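You operate a simulated robot arm through the tools that you are given. There is no shell and no other tool.

Carry out the task below with a simulated robot arm. There is one attempt and no reset: what you move stays moved.

JOB
Dab one purple drop on the open bead plate, lid it and shake it to an even tint.
Fine: swab into the used pot; stop the shaker before you lift the plate off to the green mat.

The check looks at the end state, three seconds after you hand in, the way a careful person would. Anything else that was tipped, shoved, dropped, spilled or broken makes it a failure. Lids that push on must go on centred and level and be pressed home; caps that screw on are set level and turned clockwise until they are tight.

ROBOT AND FRAMES
A 7-joint arm with a two-finger parallel gripper, fixed in place. Base frame: the origin is at the foot of the arm, x ahead of it, y to its left, z up; the work surface is at about z = 0.9. Readings come in m, degrees, newtons and seconds.
Its first joint turns from -149.0 to 149.0 degrees. Payload 3.43 kg.
The tool frame sits at the grasp point between the pads (the TCP): z along the fingers, y along the line on which they close. The tips reach 0.03 m beyond it. The gripper opens to 0.094 m. The fingers are 0.028 m wide and 0.01 m thick; the gripper's body (0.05 by 0.096 m) begins 0.055 m behind the TCP.
Orientation is that of the tool frame in the base frame, as a unit quaternion [x, y, z, w]. With the fingers straight down and closing along the base's y, the tool's x points along the base's -x, its y along +y and its z along -z.

CONTROLS
- The arm moves only by the tool apply_moves. Its argument "moves" is a list of rows, each a list of 7 numbers: the shift along the base's x, y, z in mm, then the turn, a rotation vector about the base's x, y, z in degrees, then the opening, from 0 (shut) to 1 (fully open). In form: [[x, y, z, wx, wy, wz, gripper], ...]. A call has 1 to 20 rows; each row is the pose to reach, as a shift and turn from the pose commanded when the call began. Rows are played at 5 a second. More than 0.05 m and 8.6 degrees between two rows, or a gripper value outside its range, and nothing of the call is played. Where a pose cannot be reached the arm comes as near as it can. A force on the tool above 40 N (or 10 N above the force at the start of the call, whichever is more), or a blocked arm, ends the call early, and 0.2 s more pass. Each finger travels about 0.045 m/s and halts on what it meets, pressing with about 34 N; the grip force reading is that of the motor and also rises with nothing between the fingers. The clock runs only during rows and for 0.2 s after the last one: add rows that repeat a pose to give the fingers time. It gives the time, the measured TCP pose, the force on the tool (base axes), the opening and the grip force at its end, in the units of the frame above (readings bear some noise), with the torque about the TCP (base axes, N m) and any sound that the robot's microphone picked up.
- Cameras (640 x 400 px; columns grow to the right, rows downward): "scene" is fixed at [0.0524, 0.6474, 1.5169]; the picture's right is [0.27, -0.96, 0.00], its down [-0.59, -0.17, -0.79] and it looks along [0.76, 0.21, -0.62] (base axes); focal length 307 px, centre (320, 200). "wrist" rides on the gripper at [0.076, 0.014, -0.102] in the tool frame; the picture's right is [-0.18, 0.98, 0.00], its down [-0.75, -0.14, -0.64] and it looks along [-0.63, -0.12, 0.77] (tool axes); focal length 243 px, centre (320, 200). There is no depth. A picture from a camera that has moved, and an enlarged one, comes with that camera's place and axes in the base frame and with its lens.
- snapshot(camera): a new picture of that camera. It takes no simulated time.
- close_up(camera, box): a new picture of the part [left, top, right, bottom] of that camera's present view, enlarged. It takes no simulated time.
- finish_job(): hands the job in; it is judged then, once.

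Places have to be worked out from the pictures, the camera data and where the tool is seen. Open the gripper and draw the arm clear of the work before you hand the job in, unless the task says otherwise.

The tools are called after "Emit:" as name(argument=value, ...) on one line, values as JSON. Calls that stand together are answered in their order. apply_moves: Moves the arm, as the interface text tells. Its arguments: {"type":"object","properties":{"moves":{"type":"array","items":{"type":"array","items":{"type":"number"}}}},"required":["moves"]} The other tools are called the same way: snapshot (camera) takes a picture; close_up (camera, box) takes an enlarged picture of a part of a camera's view; finish_job () hands the job in.

At the start:

```text
clock: 0.0
tcp_pos: [0.6523, 0.7419, 1.2399]
orientation: [0.001, 1.0, 0.001, 0.0]
ft_force: [0.0, 0.4, 1.0]
ft_torque: [-0.03, -0.02, 0.02]
opening: 0.0939
gripper_force: 0.1
```

scene: 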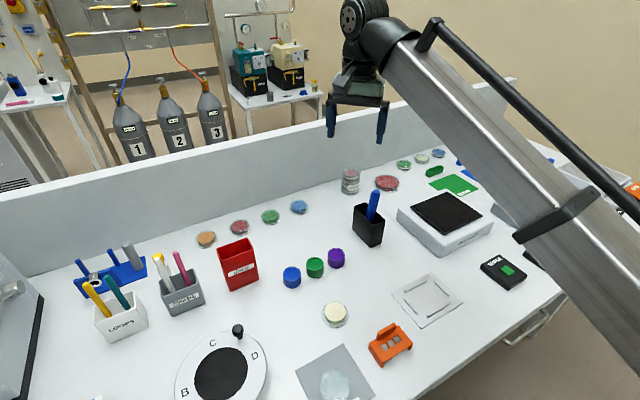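
wrist: 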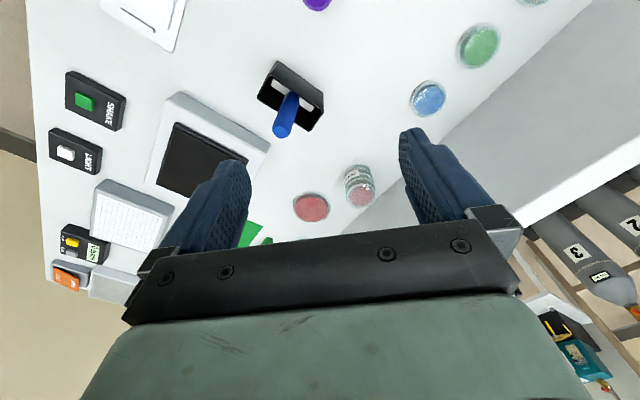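

I start by looking closely at the different zones of the bench before moving anything.

Emit:
close_up(camera="scene", box=[60, 220, 260, 345])

Emit:
close_up(camera="scene", box=[260, 220, 420, 320])

Emit:
close_up(camera="scene", box=[160, 300, 320, 400])

Emit:
close_up(camera="scene", box=[280, 300, 440, 400])

Emit:
close_up(camera="scene", box=[340, 150, 500, 250])

Emit:
close_up(camera="scene", box=[380, 230, 540, 330])

```text
3.20 times, centred on (160, 282) of scene
camera zoom: at [0.0524, 0.6474, 1.5169], right [0.27, -0.96, 0.0], down [-0.59, -0.17, -0.79], along [0.76, 0.21, -0.62], focal length 981 px, centre (832, -64)
```

zoom: 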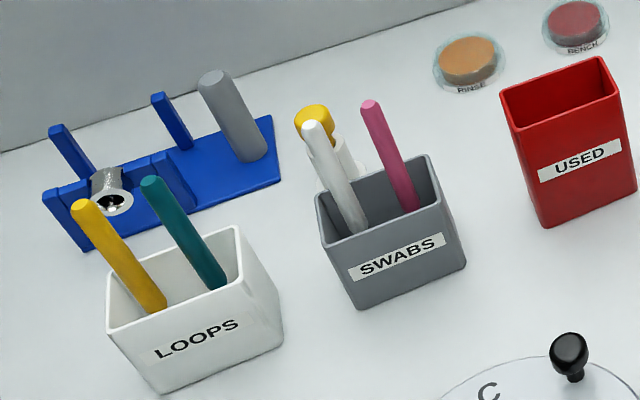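

```text
4.00 times, centred on (340, 270) of scene
camera zoom: at [0.0524, 0.6474, 1.5169], right [0.27, -0.96, 0.0], down [-0.59, -0.17, -0.79], along [0.76, 0.21, -0.62], focal length 1227 px, centre (240, -80)
```

zoom: 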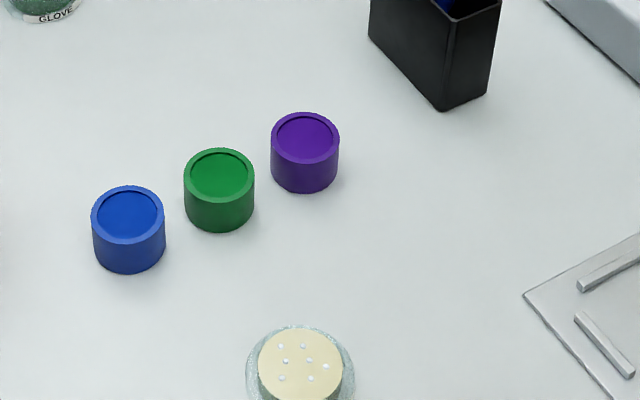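

```text
4.00 times, centred on (240, 350) of scene
camera zoom: at [0.0524, 0.6474, 1.5169], right [0.27, -0.96, 0.0], down [-0.59, -0.17, -0.79], along [0.76, 0.21, -0.62], focal length 1227 px, centre (640, -400)
```

zoom: 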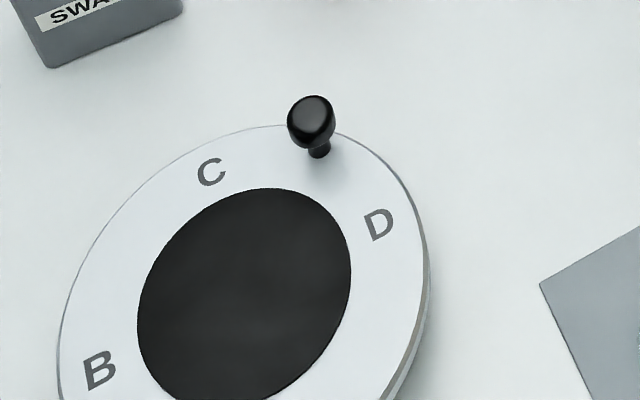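

```text
4.00 times, centred on (360, 350) of scene
camera zoom: at [0.0524, 0.6474, 1.5169], right [0.27, -0.96, 0.0], down [-0.59, -0.17, -0.79], along [0.76, 0.21, -0.62], focal length 1227 px, centre (160, -400)
```

zoom: 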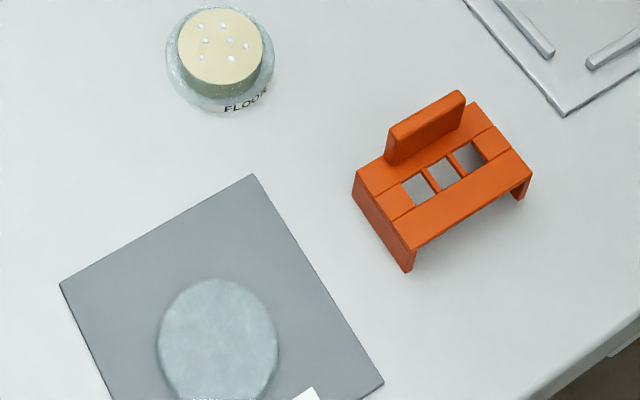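

```text
4.00 times, centred on (420, 200) of scene
camera zoom: at [0.0524, 0.6474, 1.5169], right [0.27, -0.96, 0.0], down [-0.59, -0.17, -0.79], along [0.76, 0.21, -0.62], focal length 1227 px, centre (-80, 200)
```

zoom: 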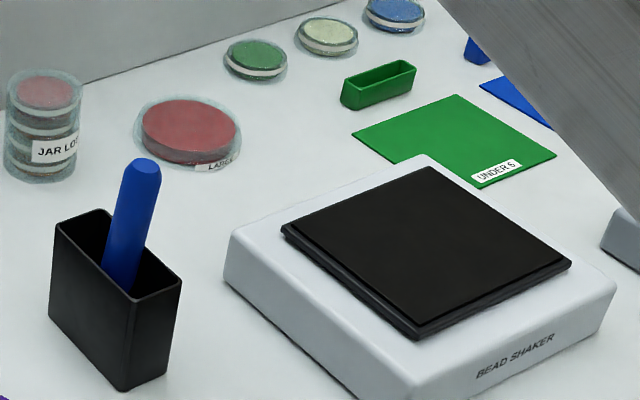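

```text
4.00 times, centred on (460, 280) of scene
camera zoom: at [0.0524, 0.6474, 1.5169], right [0.27, -0.96, 0.0], down [-0.59, -0.17, -0.79], along [0.76, 0.21, -0.62], focal length 1227 px, centre (-240, -120)
```

zoom: 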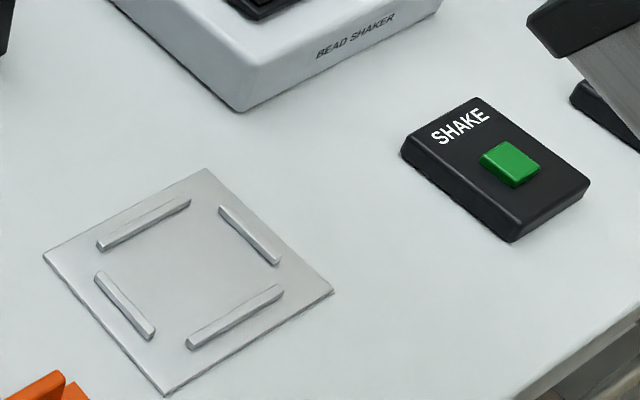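

The scene shows the FLOOR plate with beads (open), a lid-like disc on a grey mat, dye pots, and several stick holders. I'll zoom into the wrist view for the right-hand side of the bench that the arm hides.

Emit:
close_up(camera="wrist", box=[40, 60, 200, 160])

Emit:
close_up(camera="wrist", box=[40, 160, 280, 310])

Emit:
close_up(camera="wrist", box=[240, 50, 400, 150])

Emit:
close_up(camera="wrist", box=[280, 150, 400, 225])

Emit:
close_up(camera="scene", box=[480, 100, 640, 200])

Emit:
close_up(camera="scene", box=[0, 240, 160, 400])

```text
4.00 times, centred on (120, 110) of wrist
camera zoom: at [0.5761, 0.7568, 1.3426], right [0.18, 0.98, 0.0], down [0.75, -0.14, 0.64], along [0.63, -0.12, -0.77], focal length 970 px, centre (1120, 560)
```

zoom: 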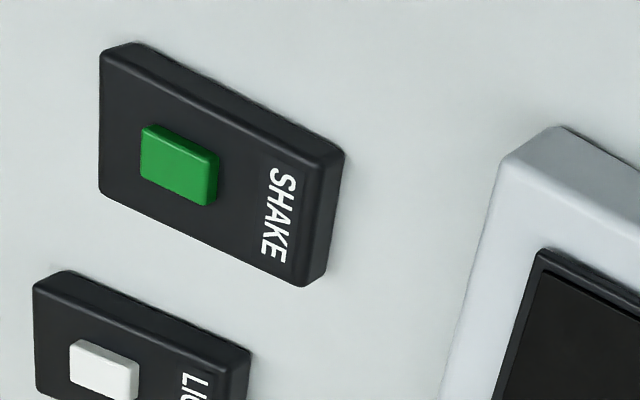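

```text
2.67 times, centred on (160, 235) of wrist
camera zoom: at [0.5761, 0.7568, 1.3426], right [0.18, 0.98, 0.0], down [0.75, -0.14, 0.64], along [0.63, -0.12, -0.77], focal length 647 px, centre (747, 107)
```

zoom: 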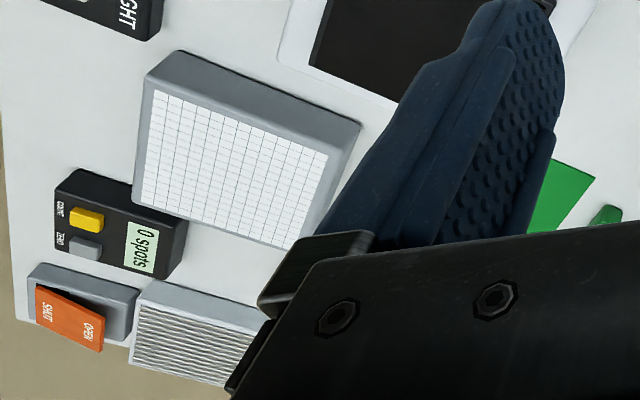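

```text
4.00 times, centred on (320, 100) of wrist
camera zoom: at [0.5761, 0.7568, 1.3426], right [0.18, 0.98, 0.0], down [0.75, -0.14, 0.64], along [0.63, -0.12, -0.77], focal length 970 px, centre (320, 600)
```

zoom: 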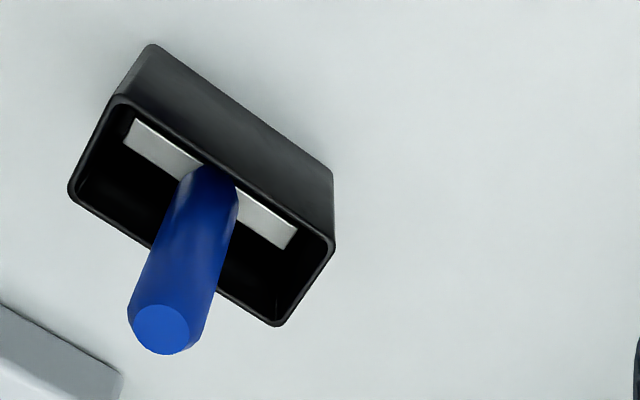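

```text
5.33 times, centred on (340, 188) of wrist
camera zoom: at [0.5761, 0.7568, 1.3426], right [0.18, 0.98, 0.0], down [0.75, -0.14, 0.64], along [0.63, -0.12, -0.77], focal length 1294 px, centre (213, 267)
```

zoom: 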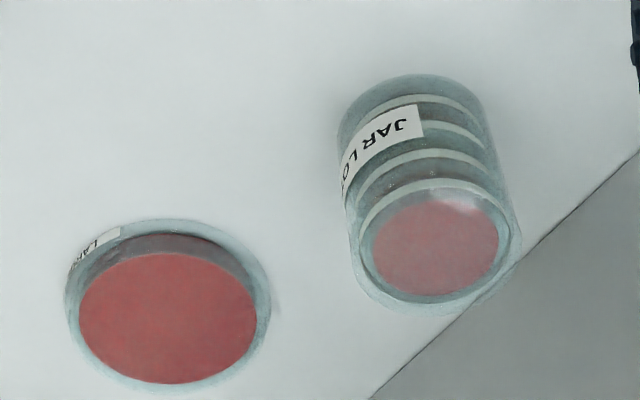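

```text
4.00 times, centred on (560, 150) of scene
camera zoom: at [0.0524, 0.6474, 1.5169], right [0.27, -0.96, 0.0], down [-0.59, -0.17, -0.79], along [0.76, 0.21, -0.62], focal length 1227 px, centre (-640, 400)
```

zoom: 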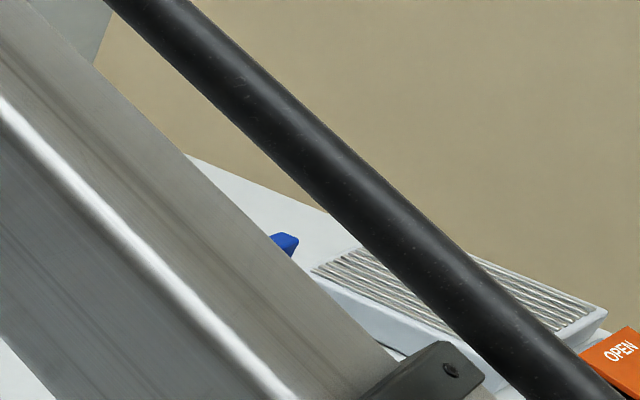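

```text
2.50 times, centred on (80, 320) of scene
camera zoom: at [0.0524, 0.6474, 1.5169], right [0.27, -0.96, 0.0], down [-0.59, -0.17, -0.79], along [0.76, 0.21, -0.62], focal length 767 px, centre (920, -100)
```

zoom: 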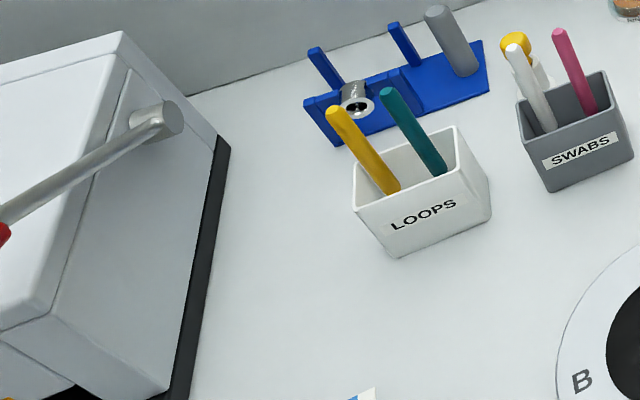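

The blue stick in the black holder looks like a T-shaped blade tool, so the swabs are the sticks in the SWABS pot (roughly x 0.37, y 1.05). I move the wrist camera over there, yawing 45°, staying high to get a clear look.

Emit:
apply_moves(moves=[[-42, 22, 0, 0, 0, 4.5, 1], [-84, 44, 0, 0, 0, 9, 1], [-126, 66, 0, 0, 0, 13.5, 1], [-168, 88, 0, 0, 0, 18, 1], [-210, 110, 0, 0, 0, 22.5, 1], [-252, 132, 0, 0, 0, 27, 1], [-294, 154, 0, 0, 0, 31.5, 1], [-336, 176, 0, 0, 0, 36, 1], [-378, 198, 0, 0, 0, 40.5, 1], [-420, 218, 0, 0, 0, 45, 1], [-420, 218, 0, 0, 0, 45, 1]])

```text
clock: 2.4
tcp_pos: [0.2309, 0.9595, 1.2414]
orientation: [-0.383, 0.924, 0.0, 0.0]
ft_force: [-0.2, 0.2, 0.0]
ft_torque: [0.03, 0.01, -0.01]
opening: 0.0939
gripper_force: 0.0
```

The arm reached the viewing pose at (0.231, 0.960, 1.241). I take wrist and scene pictures.

Emit:
snapshot(camera="wrist")

Emit:
snapshot(camera="scene")

```text
taken
camera wrist: at [0.1669, 0.9171, 1.3438], right [-0.57, 0.82, 0.0], down [0.63, 0.43, 0.64], along [0.53, 0.36, -0.77], focal length 243 px, centre (320, 200)
```

wrist: 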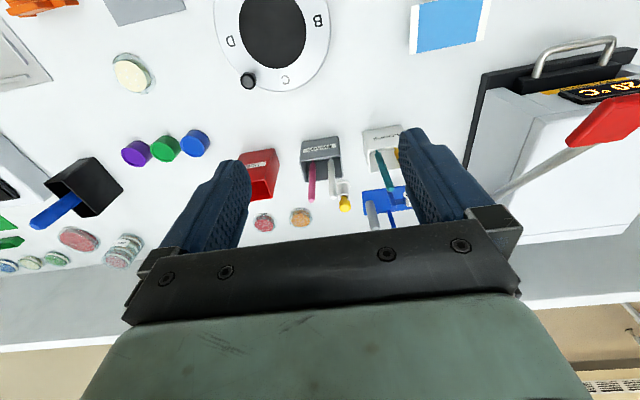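

```text
taken
```

scene: 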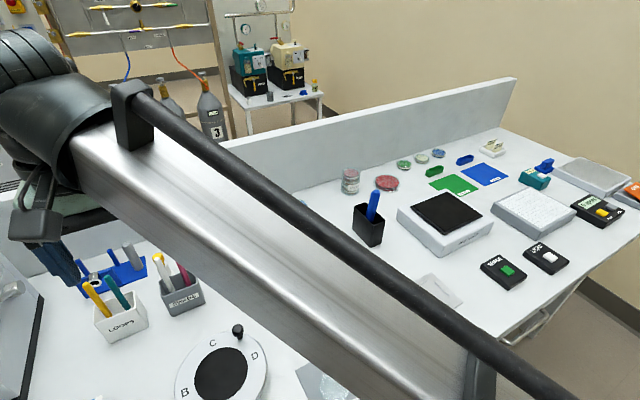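

Now I can see the SWABS pot from above. I zoom in on the pots, the plate and the rest of the left side.

Emit:
close_up(camera="wrist", box=[240, 120, 420, 232])

Emit:
close_up(camera="wrist", box=[100, 30, 240, 170])

Emit:
close_up(camera="scene", box=[400, 130, 640, 280])

Emit:
close_up(camera="scene", box=[60, 220, 220, 320])

```text
3.56 times, centred on (330, 176) of wrist
camera zoom: at [0.1669, 0.9171, 1.3438], right [-0.57, 0.82, 0.0], down [0.63, 0.43, 0.64], along [0.53, 0.36, -0.77], focal length 863 px, centre (284, 285)
```

zoom: 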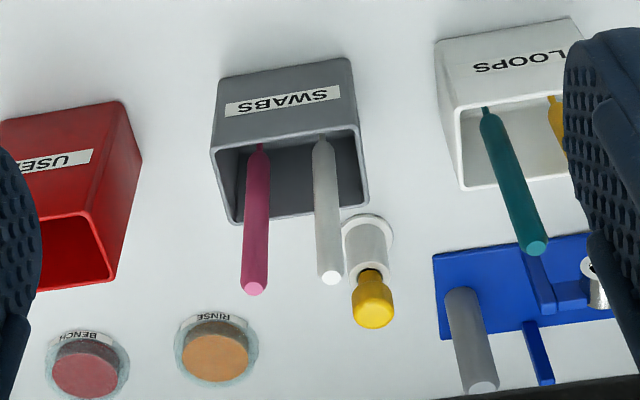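

```text
2.86 times, centred on (170, 100) of wrist
camera zoom: at [0.1669, 0.9171, 1.3438], right [-0.57, 0.82, 0.0], down [0.63, 0.43, 0.64], along [0.53, 0.36, -0.77], focal length 693 px, centre (749, 486)
```

zoom: 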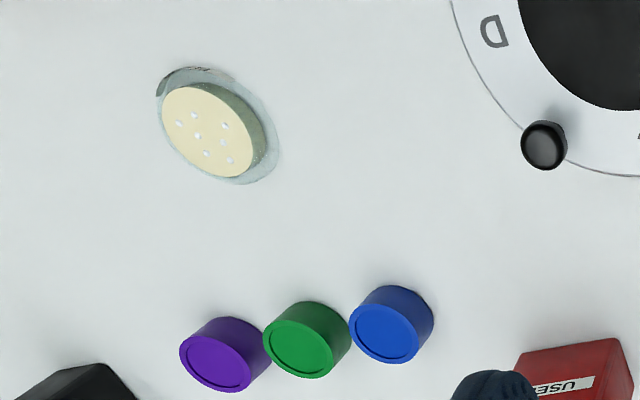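

```text
2.67 times, centred on (520, 205) of scene
camera zoom: at [0.0524, 0.6474, 1.5169], right [0.27, -0.96, 0.0], down [-0.59, -0.17, -0.79], along [0.76, 0.21, -0.62], focal length 818 px, centre (-213, 187)
```

zoom: 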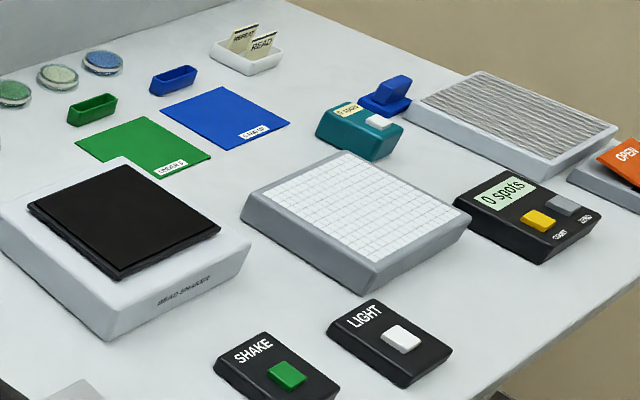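

```text
4.00 times, centred on (140, 270) of scene
camera zoom: at [0.0524, 0.6474, 1.5169], right [0.27, -0.96, 0.0], down [-0.59, -0.17, -0.79], along [0.76, 0.21, -0.62], focal length 1227 px, centre (1040, -80)
```

zoom: 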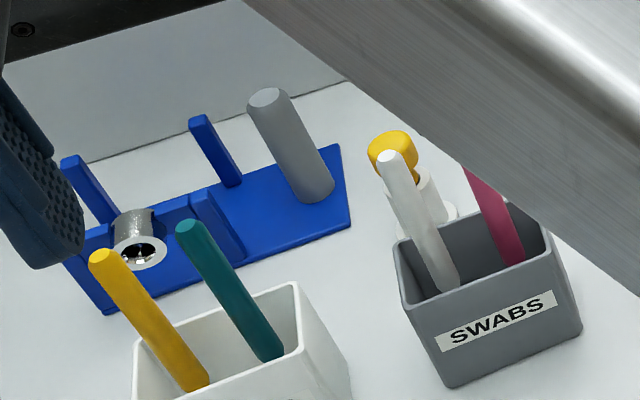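

Triangulating both views: pink swab top ≈ (0.388, 1.051, 1.039), white ≈ (0.366, 1.080, 1.033), handles nearly vertical, pot rim ≈ 0.98 – about 1.12 m from the base axis. I test how far out the arm can go with the tool down at this safe height.

Emit:
apply_moves(moves=[[9, 39, 0, 0, 0, 0, 1], [18, 78, 0, 0, 0, 0, 1], [27, 117, 0, 0, 0, 0, 1], [33, 140, 0, 0, 0, 0, 1], [33, 140, 0, 0, 0, 0, 1]])

```text
clock: 3.6
tcp_pos: [0.2599, 1.0718, 1.2285]
orientation: [-0.382, 0.924, 0.0, 0.001]
ft_force: [0.1, -0.5, 1.0]
ft_torque: [-0.01, 0.01, 0.04]
opening: 0.0941
gripper_force: 0.1
out of reach, approached as far as the arm can: row 3, 4, 5
```

At z ≈ 1.23 the tool-down reach tops out near r ≈ 1.10, so for the swabs the tool must be tilted outward. I go back inward and check how the commanded reference behaves.

Emit:
apply_moves(moves=[[-9, -40, 0, 0, 0, 0, 1], [-18, -80, 0, 0, 0, 0, 1], [-27, -120, 0, 0, 0, 0, 1], [-33, -140, 0, 0, 0, 0, 1], [-33, -140, 0, 0, 0, 0, 1]])

```text
clock: 4.8
tcp_pos: [0.2262, 0.9297, 1.2283]
orientation: [-0.383, 0.924, 0.0, 0.0]
ft_force: [0.3, -0.2, -0.8]
ft_torque: [-0.04, 0.0, -0.02]
opening: 0.0939
gripper_force: 0.2
```

The commanded pose is clipped to what was reached, so readings and commands agree. Before taking a swab I survey the open plate, the lid on the grey mat and the dye pots from closer up.

Emit:
apply_moves(moves=[[-5, -43, -10, 0, 0, 0, 1], [-10, -86, -20, 0, 0, 0, 1], [-15, -129, -30, 0, 0, 0, 1], [-20, -172, -40, 0, 0, 0, 1], [-25, -215, -50, 0, 0, 0, 1], [-30, -258, -60, 0, 0, 0, 1], [-36, -301, -70, 0, 0, 0, 1], [-46, -344, -78, 0, 0, 0, 1], [-46, -344, -78, 0, 0, 0, 1]])

Emit:
snapshot(camera="wrist")

Emit:
snapshot(camera="scene")

```text
clock: 6.8
tcp_pos: [0.1853, 0.6038, 1.1134]
orientation: [-0.383, 0.923, 0.013, 0.009]
ft_force: [0.3, 0.1, -0.7]
ft_torque: [0.01, 0.0, -0.02]
opening: 0.094
gripper_force: 0.1
out of reach, approached as far as the arm can: row 4, 5, 6, 7, 8, 9
```

```text
taken
camera wrist: at [0.1204, 0.5582, 1.2149], right [-0.56, 0.82, 0.02], down [0.63, 0.41, 0.66], along [0.54, 0.39, -0.75], focal length 243 px, centre (320, 200)
```

wrist: 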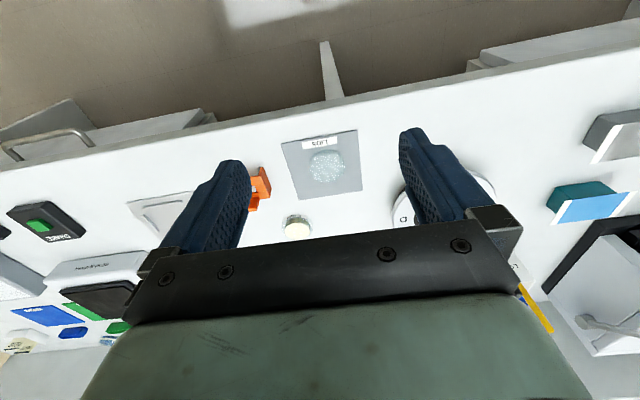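

```text
taken
```

scene: 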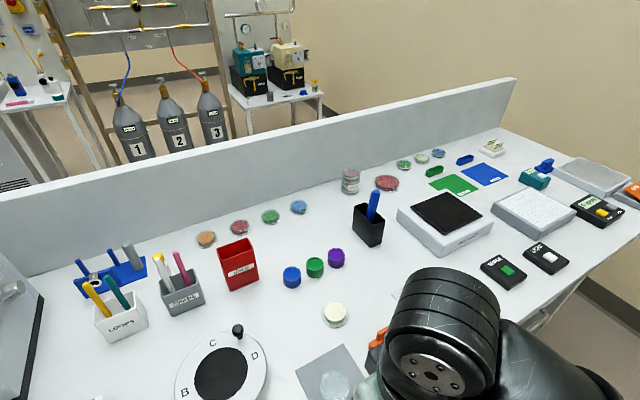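

The grey mat is labelled LIDS, and holds the lid. I zoom into the lid and the plate from here.

Emit:
close_up(camera="wrist", box=[270, 120, 370, 200])

Emit:
close_up(camera="wrist", box=[240, 180, 360, 250])

Emit:
close_up(camera="scene", box=[260, 220, 420, 340])

Emit:
close_up(camera="scene", box=[180, 180, 340, 280])

```text
5.00 times, centred on (320, 160) of wrist
camera zoom: at [0.1204, 0.5582, 1.2149], right [-0.56, 0.82, 0.02], down [0.63, 0.41, 0.66], along [0.54, 0.39, -0.75], focal length 1213 px, centre (320, 400)
```

zoom: 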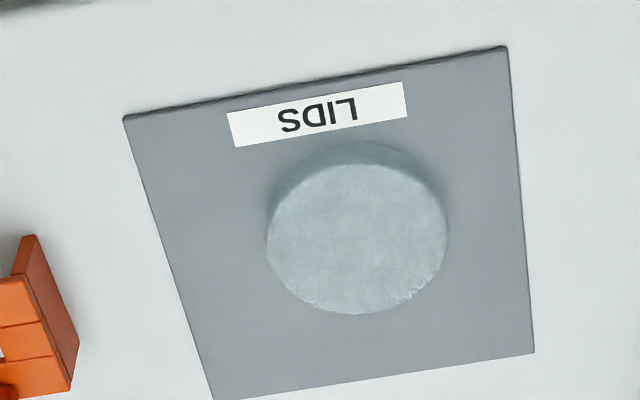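

```text
5.33 times, centred on (300, 215) of wrist
camera zoom: at [0.1204, 0.5582, 1.2149], right [-0.56, 0.82, 0.02], down [0.63, 0.41, 0.66], along [0.54, 0.39, -0.75], focal length 1294 px, centre (427, 120)
```

zoom: 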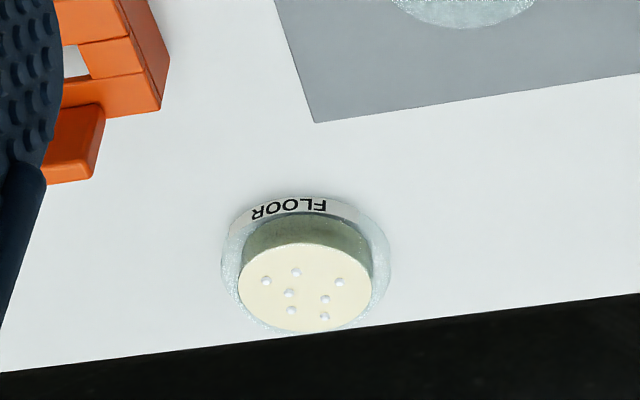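

```text
3.33 times, centred on (340, 280) of scene
camera zoom: at [0.0524, 0.6474, 1.5169], right [0.27, -0.96, 0.0], down [-0.59, -0.17, -0.79], along [0.76, 0.21, -0.62], focal length 1022 px, centre (253, -67)
```

zoom: 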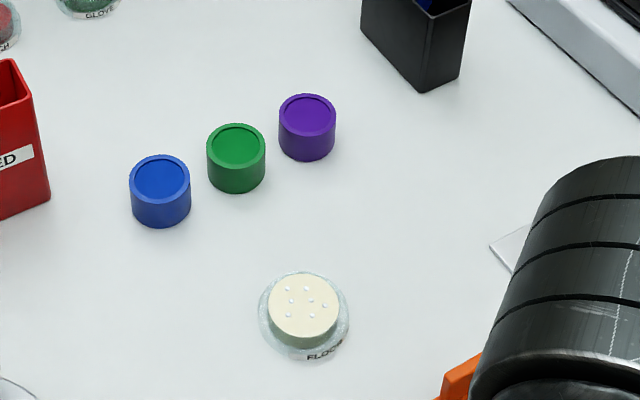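

```text
4.00 times, centred on (260, 230) of scene
camera zoom: at [0.0524, 0.6474, 1.5169], right [0.27, -0.96, 0.0], down [-0.59, -0.17, -0.79], along [0.76, 0.21, -0.62], focal length 1227 px, centre (560, 80)
```

zoom: 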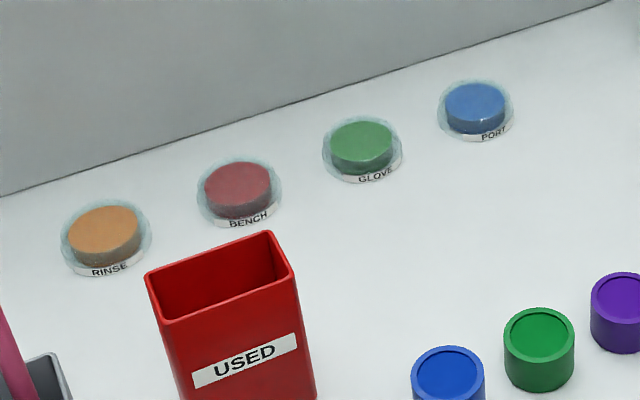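

The plate labelled FLOOR is the open bead plate, and its lid (top side up) lies on the LIDS mat. Now for the swab: I move back up toward the SWABS pot, undoing the small orientation clip.

Emit:
apply_moves(moves=[[13, 42, 12, -0.3, 0.1, 0, 0.5], [27, 84, 25, -0.6, 0.1, 0, 0.4], [40, 126, 37, -0.9, 0.2, 0, 0.3], [54, 168, 50, -1.2, 0.2, 0, 0.3], [67, 210, 62, -1.5, 0.3, 0, 0.3], [81, 252, 75, -1.77, 0.38, 0, 0.3], [95, 296, 87, -1.77, 0.38, 0, 0.3], [95, 296, 87, -1.77, 0.38, 0, 0.3]])

```text
clock: 8.6
tcp_pos: [0.2793, 0.9023, 1.1993]
orientation: [-0.383, 0.924, -0.014, -0.008]
ft_force: [-0.3, 0.7, 0.3]
ft_torque: [-0.01, -0.02, 0.03]
opening: 0.0285
gripper_force: 0.0
out of reach, approached as far as the arm can: row 1, 2
```

Orientation is now tipped ~2° the other way, so I fold that correction into a 45° outward tilt while moving to a pre-grasp point about 100 mm back from the pink handle along the tool axis.

Emit:
apply_moves(moves=[[8, 14, -15, 5.6, -5.4, 0.1, 0.3], [17, 28, -31, 11.2, -10.7, 0.1, 0.3], [25, 42, -46, 16.8, -16.1, 0.2, 0.3], [34, 56, -62, 22.4, -21.5, 0.3, 0.3], [42, 70, -77, 28.0, -26.9, 0.3, 0.3], [50, 85, -93, 33.55, -32.24, 0.385, 0.3], [59, 99, -109, 33.55, -32.24, 0.385, 0.3], [59, 99, -109, 33.55, -32.24, 0.385, 0.3]])

Emit:
snapshot(camera="wrist")

Emit:
snapshot(camera="scene")

```text
clock: 10.4
tcp_pos: [0.3398, 1.0, 1.0898]
orientation: [-0.353, 0.853, 0.146, 0.355]
ft_force: [-0.2, 0.4, -0.1]
ft_torque: [0.01, 0.03, 0.01]
opening: 0.0282
gripper_force: 0.0
```

```text
taken
camera wrist: at [0.2403, 0.9216, 1.1094], right [-0.6, 0.79, 0.13], down [0.15, -0.04, 0.99], along [0.78, 0.62, -0.09], focal length 243 px, centre (320, 200)
```

wrist: 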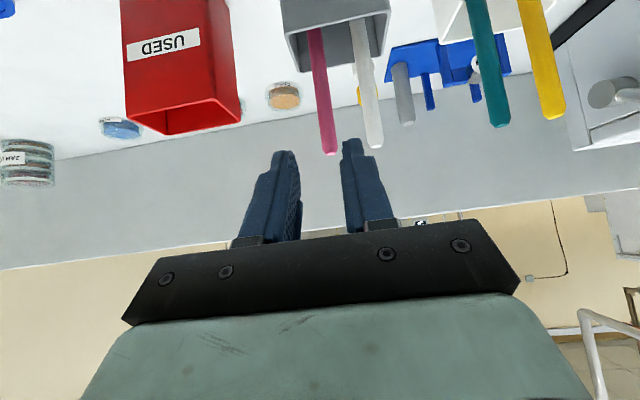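

```text
taken
```

scene: 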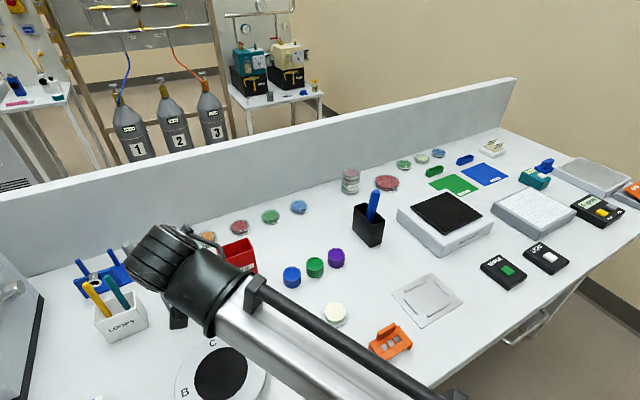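

Good view of both handles and the fingers. I zoom in to refine the pink handle's position relative to the fingers.

Emit:
close_up(camera="wrist", box=[230, 0, 430, 240])

```text
1.67 times, centred on (330, 120) of wrist
camera zoom: at [0.2403, 0.9216, 1.1094], right [-0.6, 0.79, 0.13], down [0.15, -0.04, 0.99], along [0.78, 0.62, -0.09], focal length 404 px, centre (303, 333)
```

zoom: 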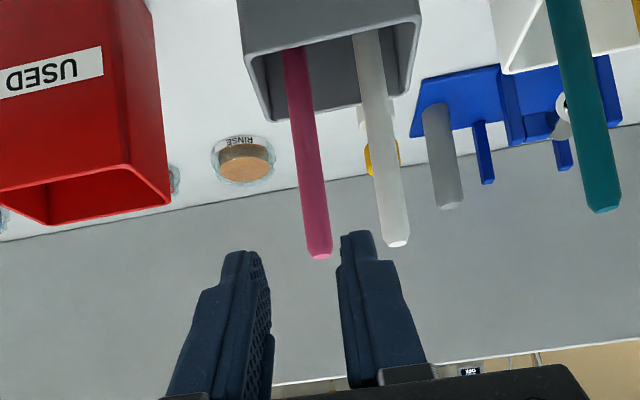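

The pink handle sits about 4 mm toward the tool's +y side from the finger midline, and ~9 cm ahead. I shift sideways and advance 60 mm along the tool axis, then look again.

Emit:
apply_moves(moves=[[-3, 3, 0, 0, 0, 0, 0.3], [7, 13, -14, 0, 0, 0, 0.3], [17, 23, -28, 0, 0, 0, 0.3], [27, 33, -42.4, 0, 0, 0, 0.3], [27, 33, -42.4, 0, 0, 0, 0.3]])

Emit:
snapshot(camera="wrist")

```text
clock: 11.6
tcp_pos: [0.3671, 1.0348, 1.0467]
orientation: [-0.354, 0.853, 0.146, 0.353]
ft_force: [0.3, 0.0, -0.1]
ft_torque: [0.0, 0.02, 0.0]
opening: 0.0282
gripper_force: 0.1
```

```text
taken
camera wrist: at [0.2678, 0.9548, 1.0677], right [-0.6, 0.79, 0.13], down [0.16, -0.04, 0.99], along [0.78, 0.62, -0.1], focal length 243 px, centre (320, 200)
```

wrist: 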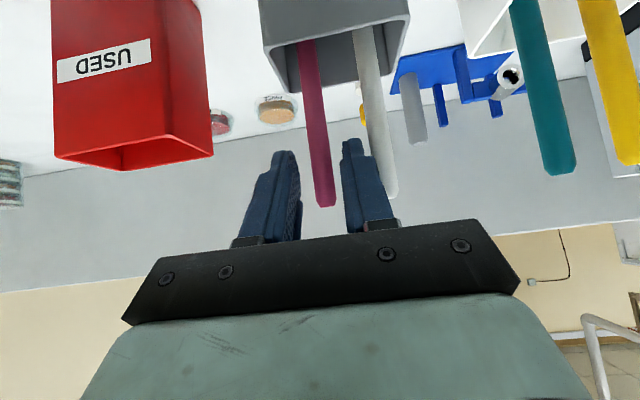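

Triangulation from the two wrist views gives the pink top at (0.380, 1.047, 1.056), centred between the fingers. I advance 25 mm more so the TCP is on the handle, then close.

Emit:
apply_moves(moves=[[6, 6, -9, 0, 0, 0, 0.3], [12.5, 12.5, -17.7, 0, 0, 0, 0.3], [12.5, 12.5, -17.7, 0, 0, 0, 0.3], [12.5, 12.5, -17.7, 0, 0, 0, 0.0], [12.5, 12.5, -17.7, 0, 0, 0, 0.0], [12.5, 12.5, -17.7, 0, 0, 0, 0.0], [12.5, 12.5, -17.7, 0, 0, 0, 0.0]])

Emit:
snapshot(camera="wrist")

```text
clock: 13.2
tcp_pos: [0.3798, 1.0451, 1.0308]
orientation: [-0.353, 0.854, 0.147, 0.354]
ft_force: [0.0, 0.2, -0.3]
ft_torque: [-0.03, -0.02, 0.01]
opening: 0.0115
gripper_force: 33.8
```

```text
taken
camera wrist: at [0.2801, 0.967, 1.0499], right [-0.6, 0.79, 0.13], down [0.16, -0.04, 0.99], along [0.78, 0.62, -0.1], focal length 243 px, centre (320, 200)
```

wrist: 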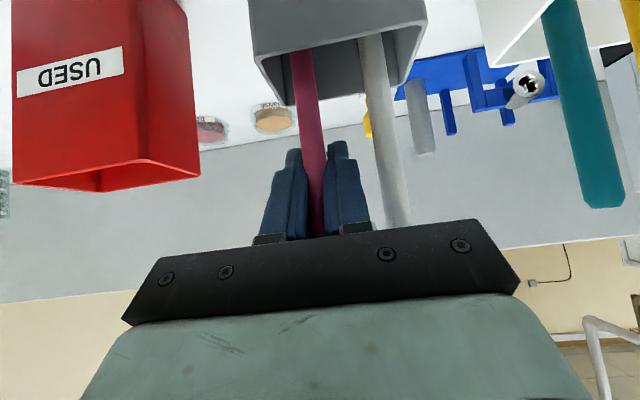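

The pink swab is held (11.5 mm, 33.8 N). I lift it straight up out of the pot.

Emit:
apply_moves(moves=[[0, 0, 15, 0, 0, 0, 0], [0, 0, 35, 0, 0, 0, 0], [0, 0, 60, 0, 0, 0, 0], [0, 0, 90, 0, 0, 0, 0], [0, 0, 120, 0, 0, 0, 0], [0, 0, 140, 0, 0, 0, 0], [0, 0, 140, 0, 0, 0, 0]])

Emit:
snapshot(camera="wrist")

Emit:
snapshot(camera="scene")

```text
clock: 14.8
tcp_pos: [0.3776, 1.0456, 1.1703]
orientation: [-0.353, 0.853, 0.147, 0.355]
ft_force: [0.5, -0.7, -0.2]
ft_torque: [-0.01, 0.03, -0.03]
opening: 0.0116
gripper_force: 33.7
```

```text
taken
camera wrist: at [0.2793, 0.9668, 1.1896], right [-0.6, 0.79, 0.13], down [0.16, -0.04, 0.99], along [0.78, 0.62, -0.1], focal length 243 px, centre (320, 200)
```

wrist: 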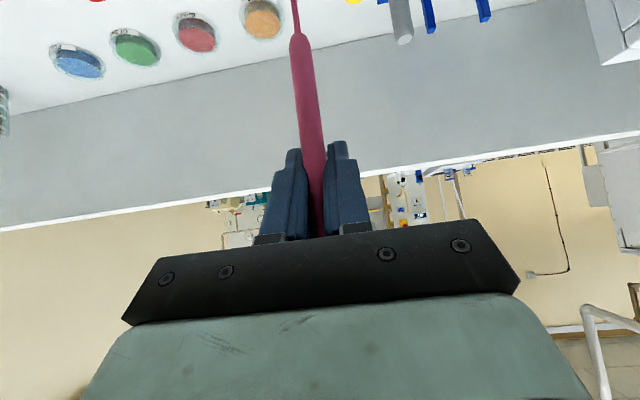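

```text
taken
```

scene: 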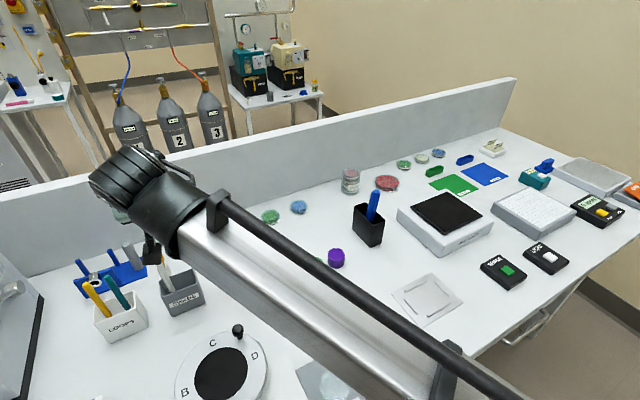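

The swab is free of the pot (handle runs ~86 mm below the TCP, then the thin stem). Now I carry it upright at height to above the purple pot, which I place at about (0.571, 0.751), rim ≈ 0.925.

Emit:
apply_moves(moves=[[0, 0, 20, 0, 0, 0, 0], [24, -36, 20, 0, 0, 0, 0], [48, -73, 20, 0, 0, 0, 0], [72, -110, 20, 0, 0, 0, 0], [96, -146, 20, 0, 0, 0, 0], [120, -183, 20, 0, 0, 0, 0], [144, -220, 20, 0, 0, 0, 0], [168, -256, 20, 0, 0, 0, 0], [192, -293, 20, 0, 0, 0, 0], [192, -293, 20, 0, 0, 0, 0]])

Emit:
snapshot(camera="wrist")

Emit:
snapshot(camera="scene")

```text
clock: 17.0
tcp_pos: [0.5718, 0.7547, 1.1897]
orientation: [-0.354, 0.853, 0.147, 0.354]
ft_force: [0.6, 0.1, -0.6]
ft_torque: [0.02, 0.02, 0.0]
opening: 0.0117
gripper_force: 34.2
```

```text
taken
camera wrist: at [0.4719, 0.6745, 1.2094], right [-0.6, 0.79, 0.13], down [0.16, -0.04, 0.99], along [0.78, 0.62, -0.1], focal length 243 px, centre (320, 200)
```

wrist: 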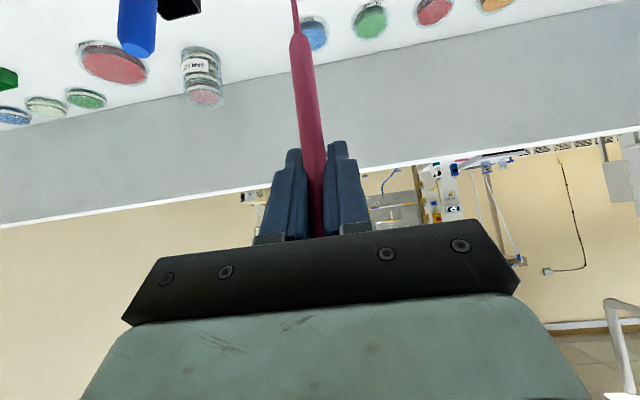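

```text
taken
```

scene: 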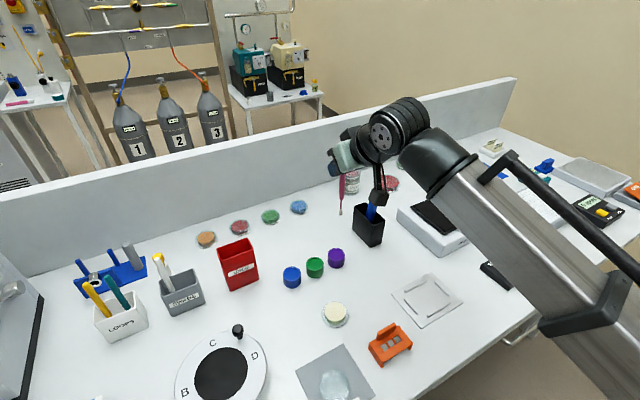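

The scene camera sees the whole swab here. I zoom in to measure the tip against the purple pot.

Emit:
close_up(camera="scene", box=[290, 130, 430, 280])

Emit:
close_up(camera="scene", box=[310, 160, 390, 220])

```text
2.67 times, centred on (360, 205) of scene
camera zoom: at [0.0524, 0.6474, 1.5169], right [0.27, -0.96, 0.0], down [-0.59, -0.17, -0.79], along [0.76, 0.21, -0.62], focal length 818 px, centre (213, 187)
```

zoom: 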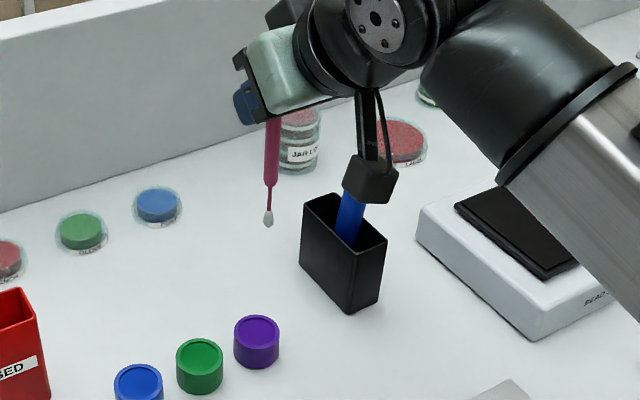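

```text
6.67 times, centred on (350, 190) of scene
camera zoom: at [0.0524, 0.6474, 1.5169], right [0.27, -0.96, 0.0], down [-0.59, -0.17, -0.79], along [0.76, 0.21, -0.62], focal length 2044 px, centre (120, 267)
```

zoom: 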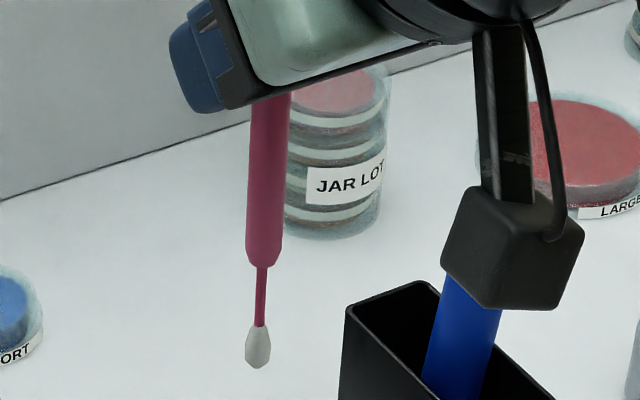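

The swab tip hangs ~125 mm below the TCP, within a few mm of the purple pot's centre. I nudge 4 mm and lower until the tip is just above the pot rim, then check.

Emit:
apply_moves(moves=[[4, 4, -10, 0, 0, 0, 0], [4, 4, -40, 0, 0, 0, 0], [4, 4, -70, 0, 0, 0, 0], [4, 4, -100, 0, 0, 0, 0], [4, 4, -118, 0, 0, 0, 0], [4, 4, -118, 0, 0, 0, 0]])

Emit:
close_up(camera="scene", box=[290, 190, 390, 280])

Emit:
snapshot(camera="wrist")

```text
clock: 18.4
tcp_pos: [0.575, 0.7562, 1.0728]
orientation: [-0.354, 0.853, 0.147, 0.353]
ft_force: [0.1, 0.5, -0.9]
ft_torque: [0.03, 0.05, -0.01]
opening: 0.0111
gripper_force: 33.6
```

```text
4.44 times, centred on (340, 235) of scene
camera zoom: at [0.0524, 0.6474, 1.5169], right [0.27, -0.96, 0.0], down [-0.59, -0.17, -0.79], along [0.76, 0.21, -0.62], focal length 1363 px, centre (231, 44)
```

zoom: 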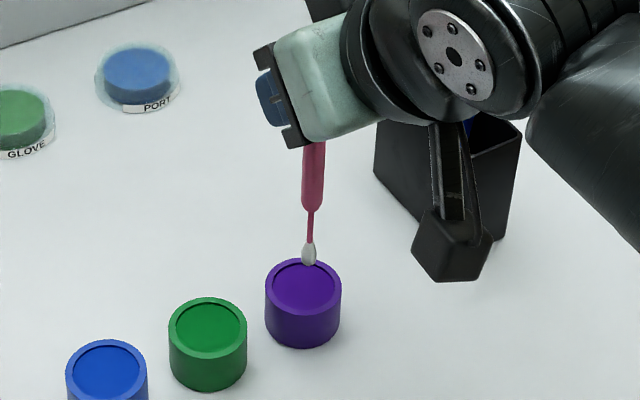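

```text
taken
camera wrist: at [0.4755, 0.6783, 1.0916], right [-0.6, 0.79, 0.13], down [0.16, -0.04, 0.99], along [0.78, 0.62, -0.1], focal length 243 px, centre (320, 200)
```

wrist: 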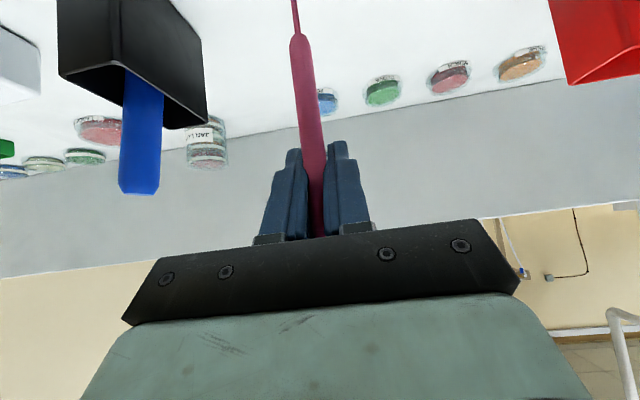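

The tip is centred over the purple pot, ~2 cm above its rim. I lower gently, watching the force, to dip the tip.

Emit:
apply_moves(moves=[[0, 0, -8, 0, 0, 0, 0], [0, 0, -16, 0, 0, 0, 0], [0, 0, -22, 0, 0, 0, 0], [0, 0, -27, 0, 0, 0, 0], [0, 0, -30, 0, 0, 0, 0], [0, 0, -30, 0, 0, 0, 0]])

Emit:
close_up(camera="scene", box=[290, 190, 390, 280])

```text
clock: 19.8
tcp_pos: [0.575, 0.7568, 1.0451]
orientation: [-0.353, 0.853, 0.146, 0.355]
ft_force: [1.6, 0.9, 32.8]
ft_torque: [-0.01, 0.07, 0.01]
opening: 0.0119
gripper_force: 34.0
```

```text
4.44 times, centred on (340, 235) of scene
camera zoom: at [0.0524, 0.6474, 1.5169], right [0.27, -0.96, 0.0], down [-0.59, -0.17, -0.79], along [0.76, 0.21, -0.62], focal length 1363 px, centre (231, 44)
```

zoom: 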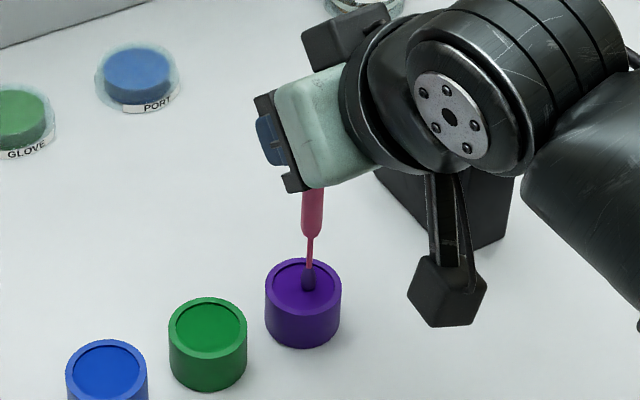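

The tip touched (33 N upward) and has turned purple. I lift straight up and inspect tip and pot.

Emit:
apply_moves(moves=[[0, 0, 10, 0, 0, 0, 0], [0, 0, 30, 0, 0, 0, 0], [0, 0, 55, 0, 0, 0, 0], [0, 0, 80, 0, 0, 0, 0], [0, 0, 80, 0, 0, 0, 0]])

Emit:
close_up(camera="scene", box=[290, 160, 390, 280])

Emit:
snapshot(camera="wrist")

```text
clock: 21.0
tcp_pos: [0.5742, 0.7556, 1.1222]
orientation: [-0.354, 0.854, 0.146, 0.353]
ft_force: [-0.1, -0.6, 0.2]
ft_torque: [-0.01, 0.02, 0.05]
opening: 0.0116
gripper_force: 34.4
```

```text
3.33 times, centred on (340, 220) of scene
camera zoom: at [0.0524, 0.6474, 1.5169], right [0.27, -0.96, 0.0], down [-0.59, -0.17, -0.79], along [0.76, 0.21, -0.62], focal length 1022 px, centre (253, 133)
```

zoom: 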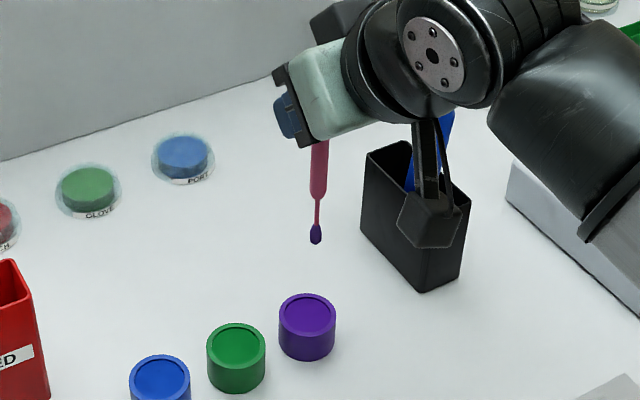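

```text
taken
camera wrist: at [0.4755, 0.6776, 1.1416], right [-0.6, 0.79, 0.13], down [0.16, -0.04, 0.99], along [0.78, 0.62, -0.1], focal length 243 px, centre (320, 200)
```

wrist: 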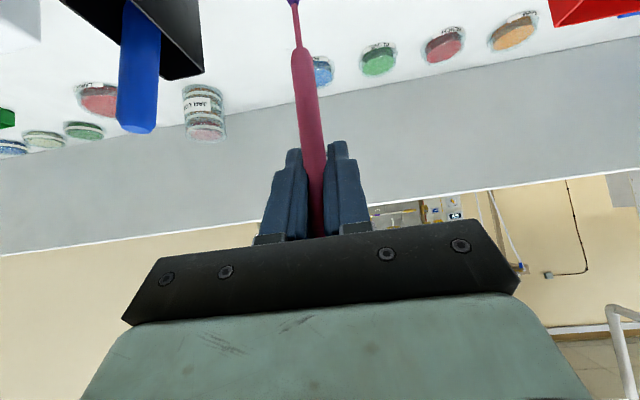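

The tip is purple and loaded (the swab slid ~7 mm up in the grip, so the tip is now ~117 mm below the TCP). I look closely at the bead plate for a bead-free dab spot.

Emit:
close_up(camera="scene", box=[310, 295, 360, 330])

```text
11.43 times, centred on (335, 312) of scene
camera zoom: at [0.0524, 0.6474, 1.5169], right [0.27, -0.96, 0.0], down [-0.59, -0.17, -0.79], along [0.76, 0.21, -0.62], focal length 3505 px, centre (149, -1086)
```

zoom: 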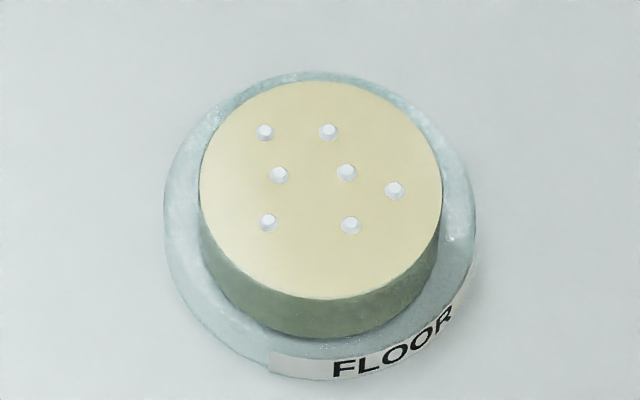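

A bead-free spot lies right at the middle of the four central beads. I move the tip above it (TCP ≈ 0.421, 0.727) at the same height and check.

Emit:
apply_moves(moves=[[-38, -7, 0, 0, 0, 0, 0], [-76, -14, 0, 0, 0, 0, 0], [-115, -21, 0, 0, 0, 0, 0], [-153, -28.5, 0, 0, 0, 0, 0], [-153, -28.5, -30, 0, 0, 0, 0], [-153, -28.5, -40, 0, 0, 0, 0], [-153, -28.5, -40, 0, 0, 0, 0]])

Emit:
close_up(camera="scene", box=[290, 240, 400, 340])

Emit:
snapshot(camera="scene")

```text
clock: 22.6
tcp_pos: [0.4221, 0.7274, 1.0819]
orientation: [-0.354, 0.853, 0.148, 0.353]
ft_force: [0.1, -0.2, 0.2]
ft_torque: [-0.03, 0.01, 0.02]
opening: 0.0114
gripper_force: 33.8
```

```text
4.00 times, centred on (345, 290) of scene
camera zoom: at [0.0524, 0.6474, 1.5169], right [0.27, -0.96, 0.0], down [-0.59, -0.17, -0.79], along [0.76, 0.21, -0.62], focal length 1227 px, centre (220, -160)
```

zoom: 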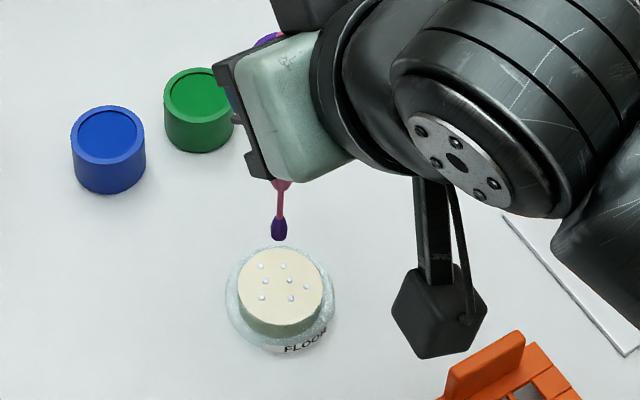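

```text
taken
```

scene: 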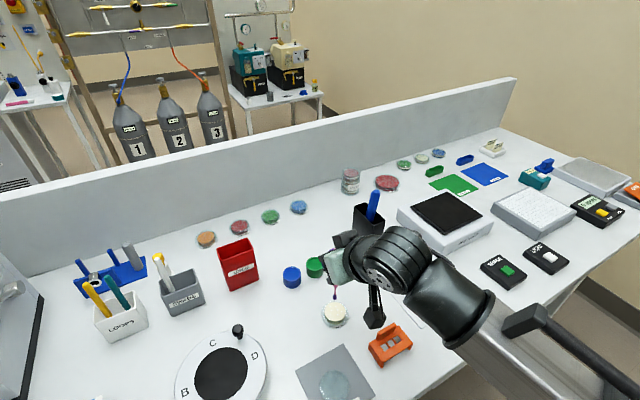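

The tip is directly above the target. I lower it to about 1 cm above the agar and check force.

Emit:
apply_moves(moves=[[0, 0, -12, 0, 0, 0, 0], [0, 0, -24, 0, 0, 0, 0], [0, 0, -34, 0, 0, 0, 0], [0, 0, -34, 0, 0, 0, 0]])

Emit:
close_up(camera="scene", box=[310, 280, 360, 330])

```text
clock: 23.6
tcp_pos: [0.4227, 0.7282, 1.0474]
orientation: [-0.354, 0.853, 0.147, 0.354]
ft_force: [-0.6, 0.0, 0.5]
ft_torque: [-0.01, -0.01, -0.02]
opening: 0.0117
gripper_force: 34.2
```

```text
8.00 times, centred on (335, 305) of scene
camera zoom: at [0.0524, 0.6474, 1.5169], right [0.27, -0.96, 0.0], down [-0.59, -0.17, -0.79], along [0.76, 0.21, -0.62], focal length 2453 px, centre (200, -640)
```

zoom: 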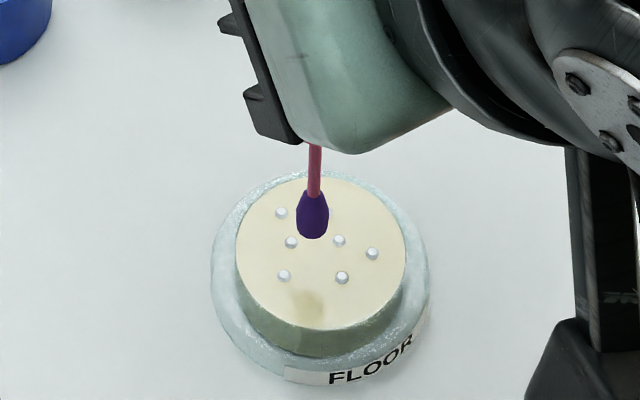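

Still ~1 cm above the agar and lined up. I go down 8 mm, then will take 2 mm steps.

Emit:
apply_moves(moves=[[0, 0, -4, 0, 0, 0, 0], [0, 0, -8, 0, 0, 0, 0], [0, 0, -8, 0, 0, 0, 0]])

Emit:
close_up(camera="scene", box=[310, 280, 360, 330])

```text
clock: 24.4
tcp_pos: [0.4214, 0.7281, 1.0395]
orientation: [-0.353, 0.854, 0.147, 0.354]
ft_force: [0.0, 0.4, -1.2]
ft_torque: [0.0, 0.0, -0.02]
opening: 0.0113
gripper_force: 34.2
```

```text
8.00 times, centred on (335, 305) of scene
camera zoom: at [0.0524, 0.6474, 1.5169], right [0.27, -0.96, 0.0], down [-0.59, -0.17, -0.79], along [0.76, 0.21, -0.62], focal length 2453 px, centre (200, -640)
```

zoom: 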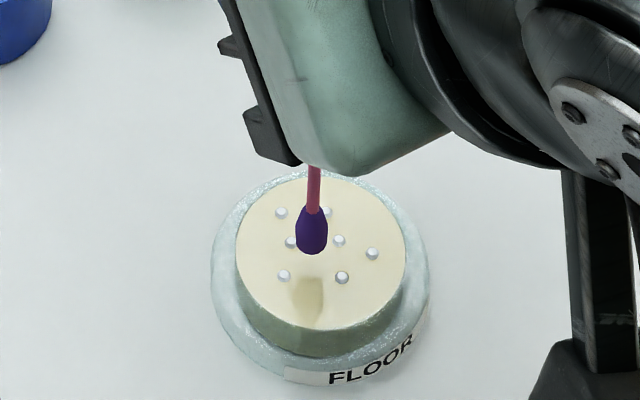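

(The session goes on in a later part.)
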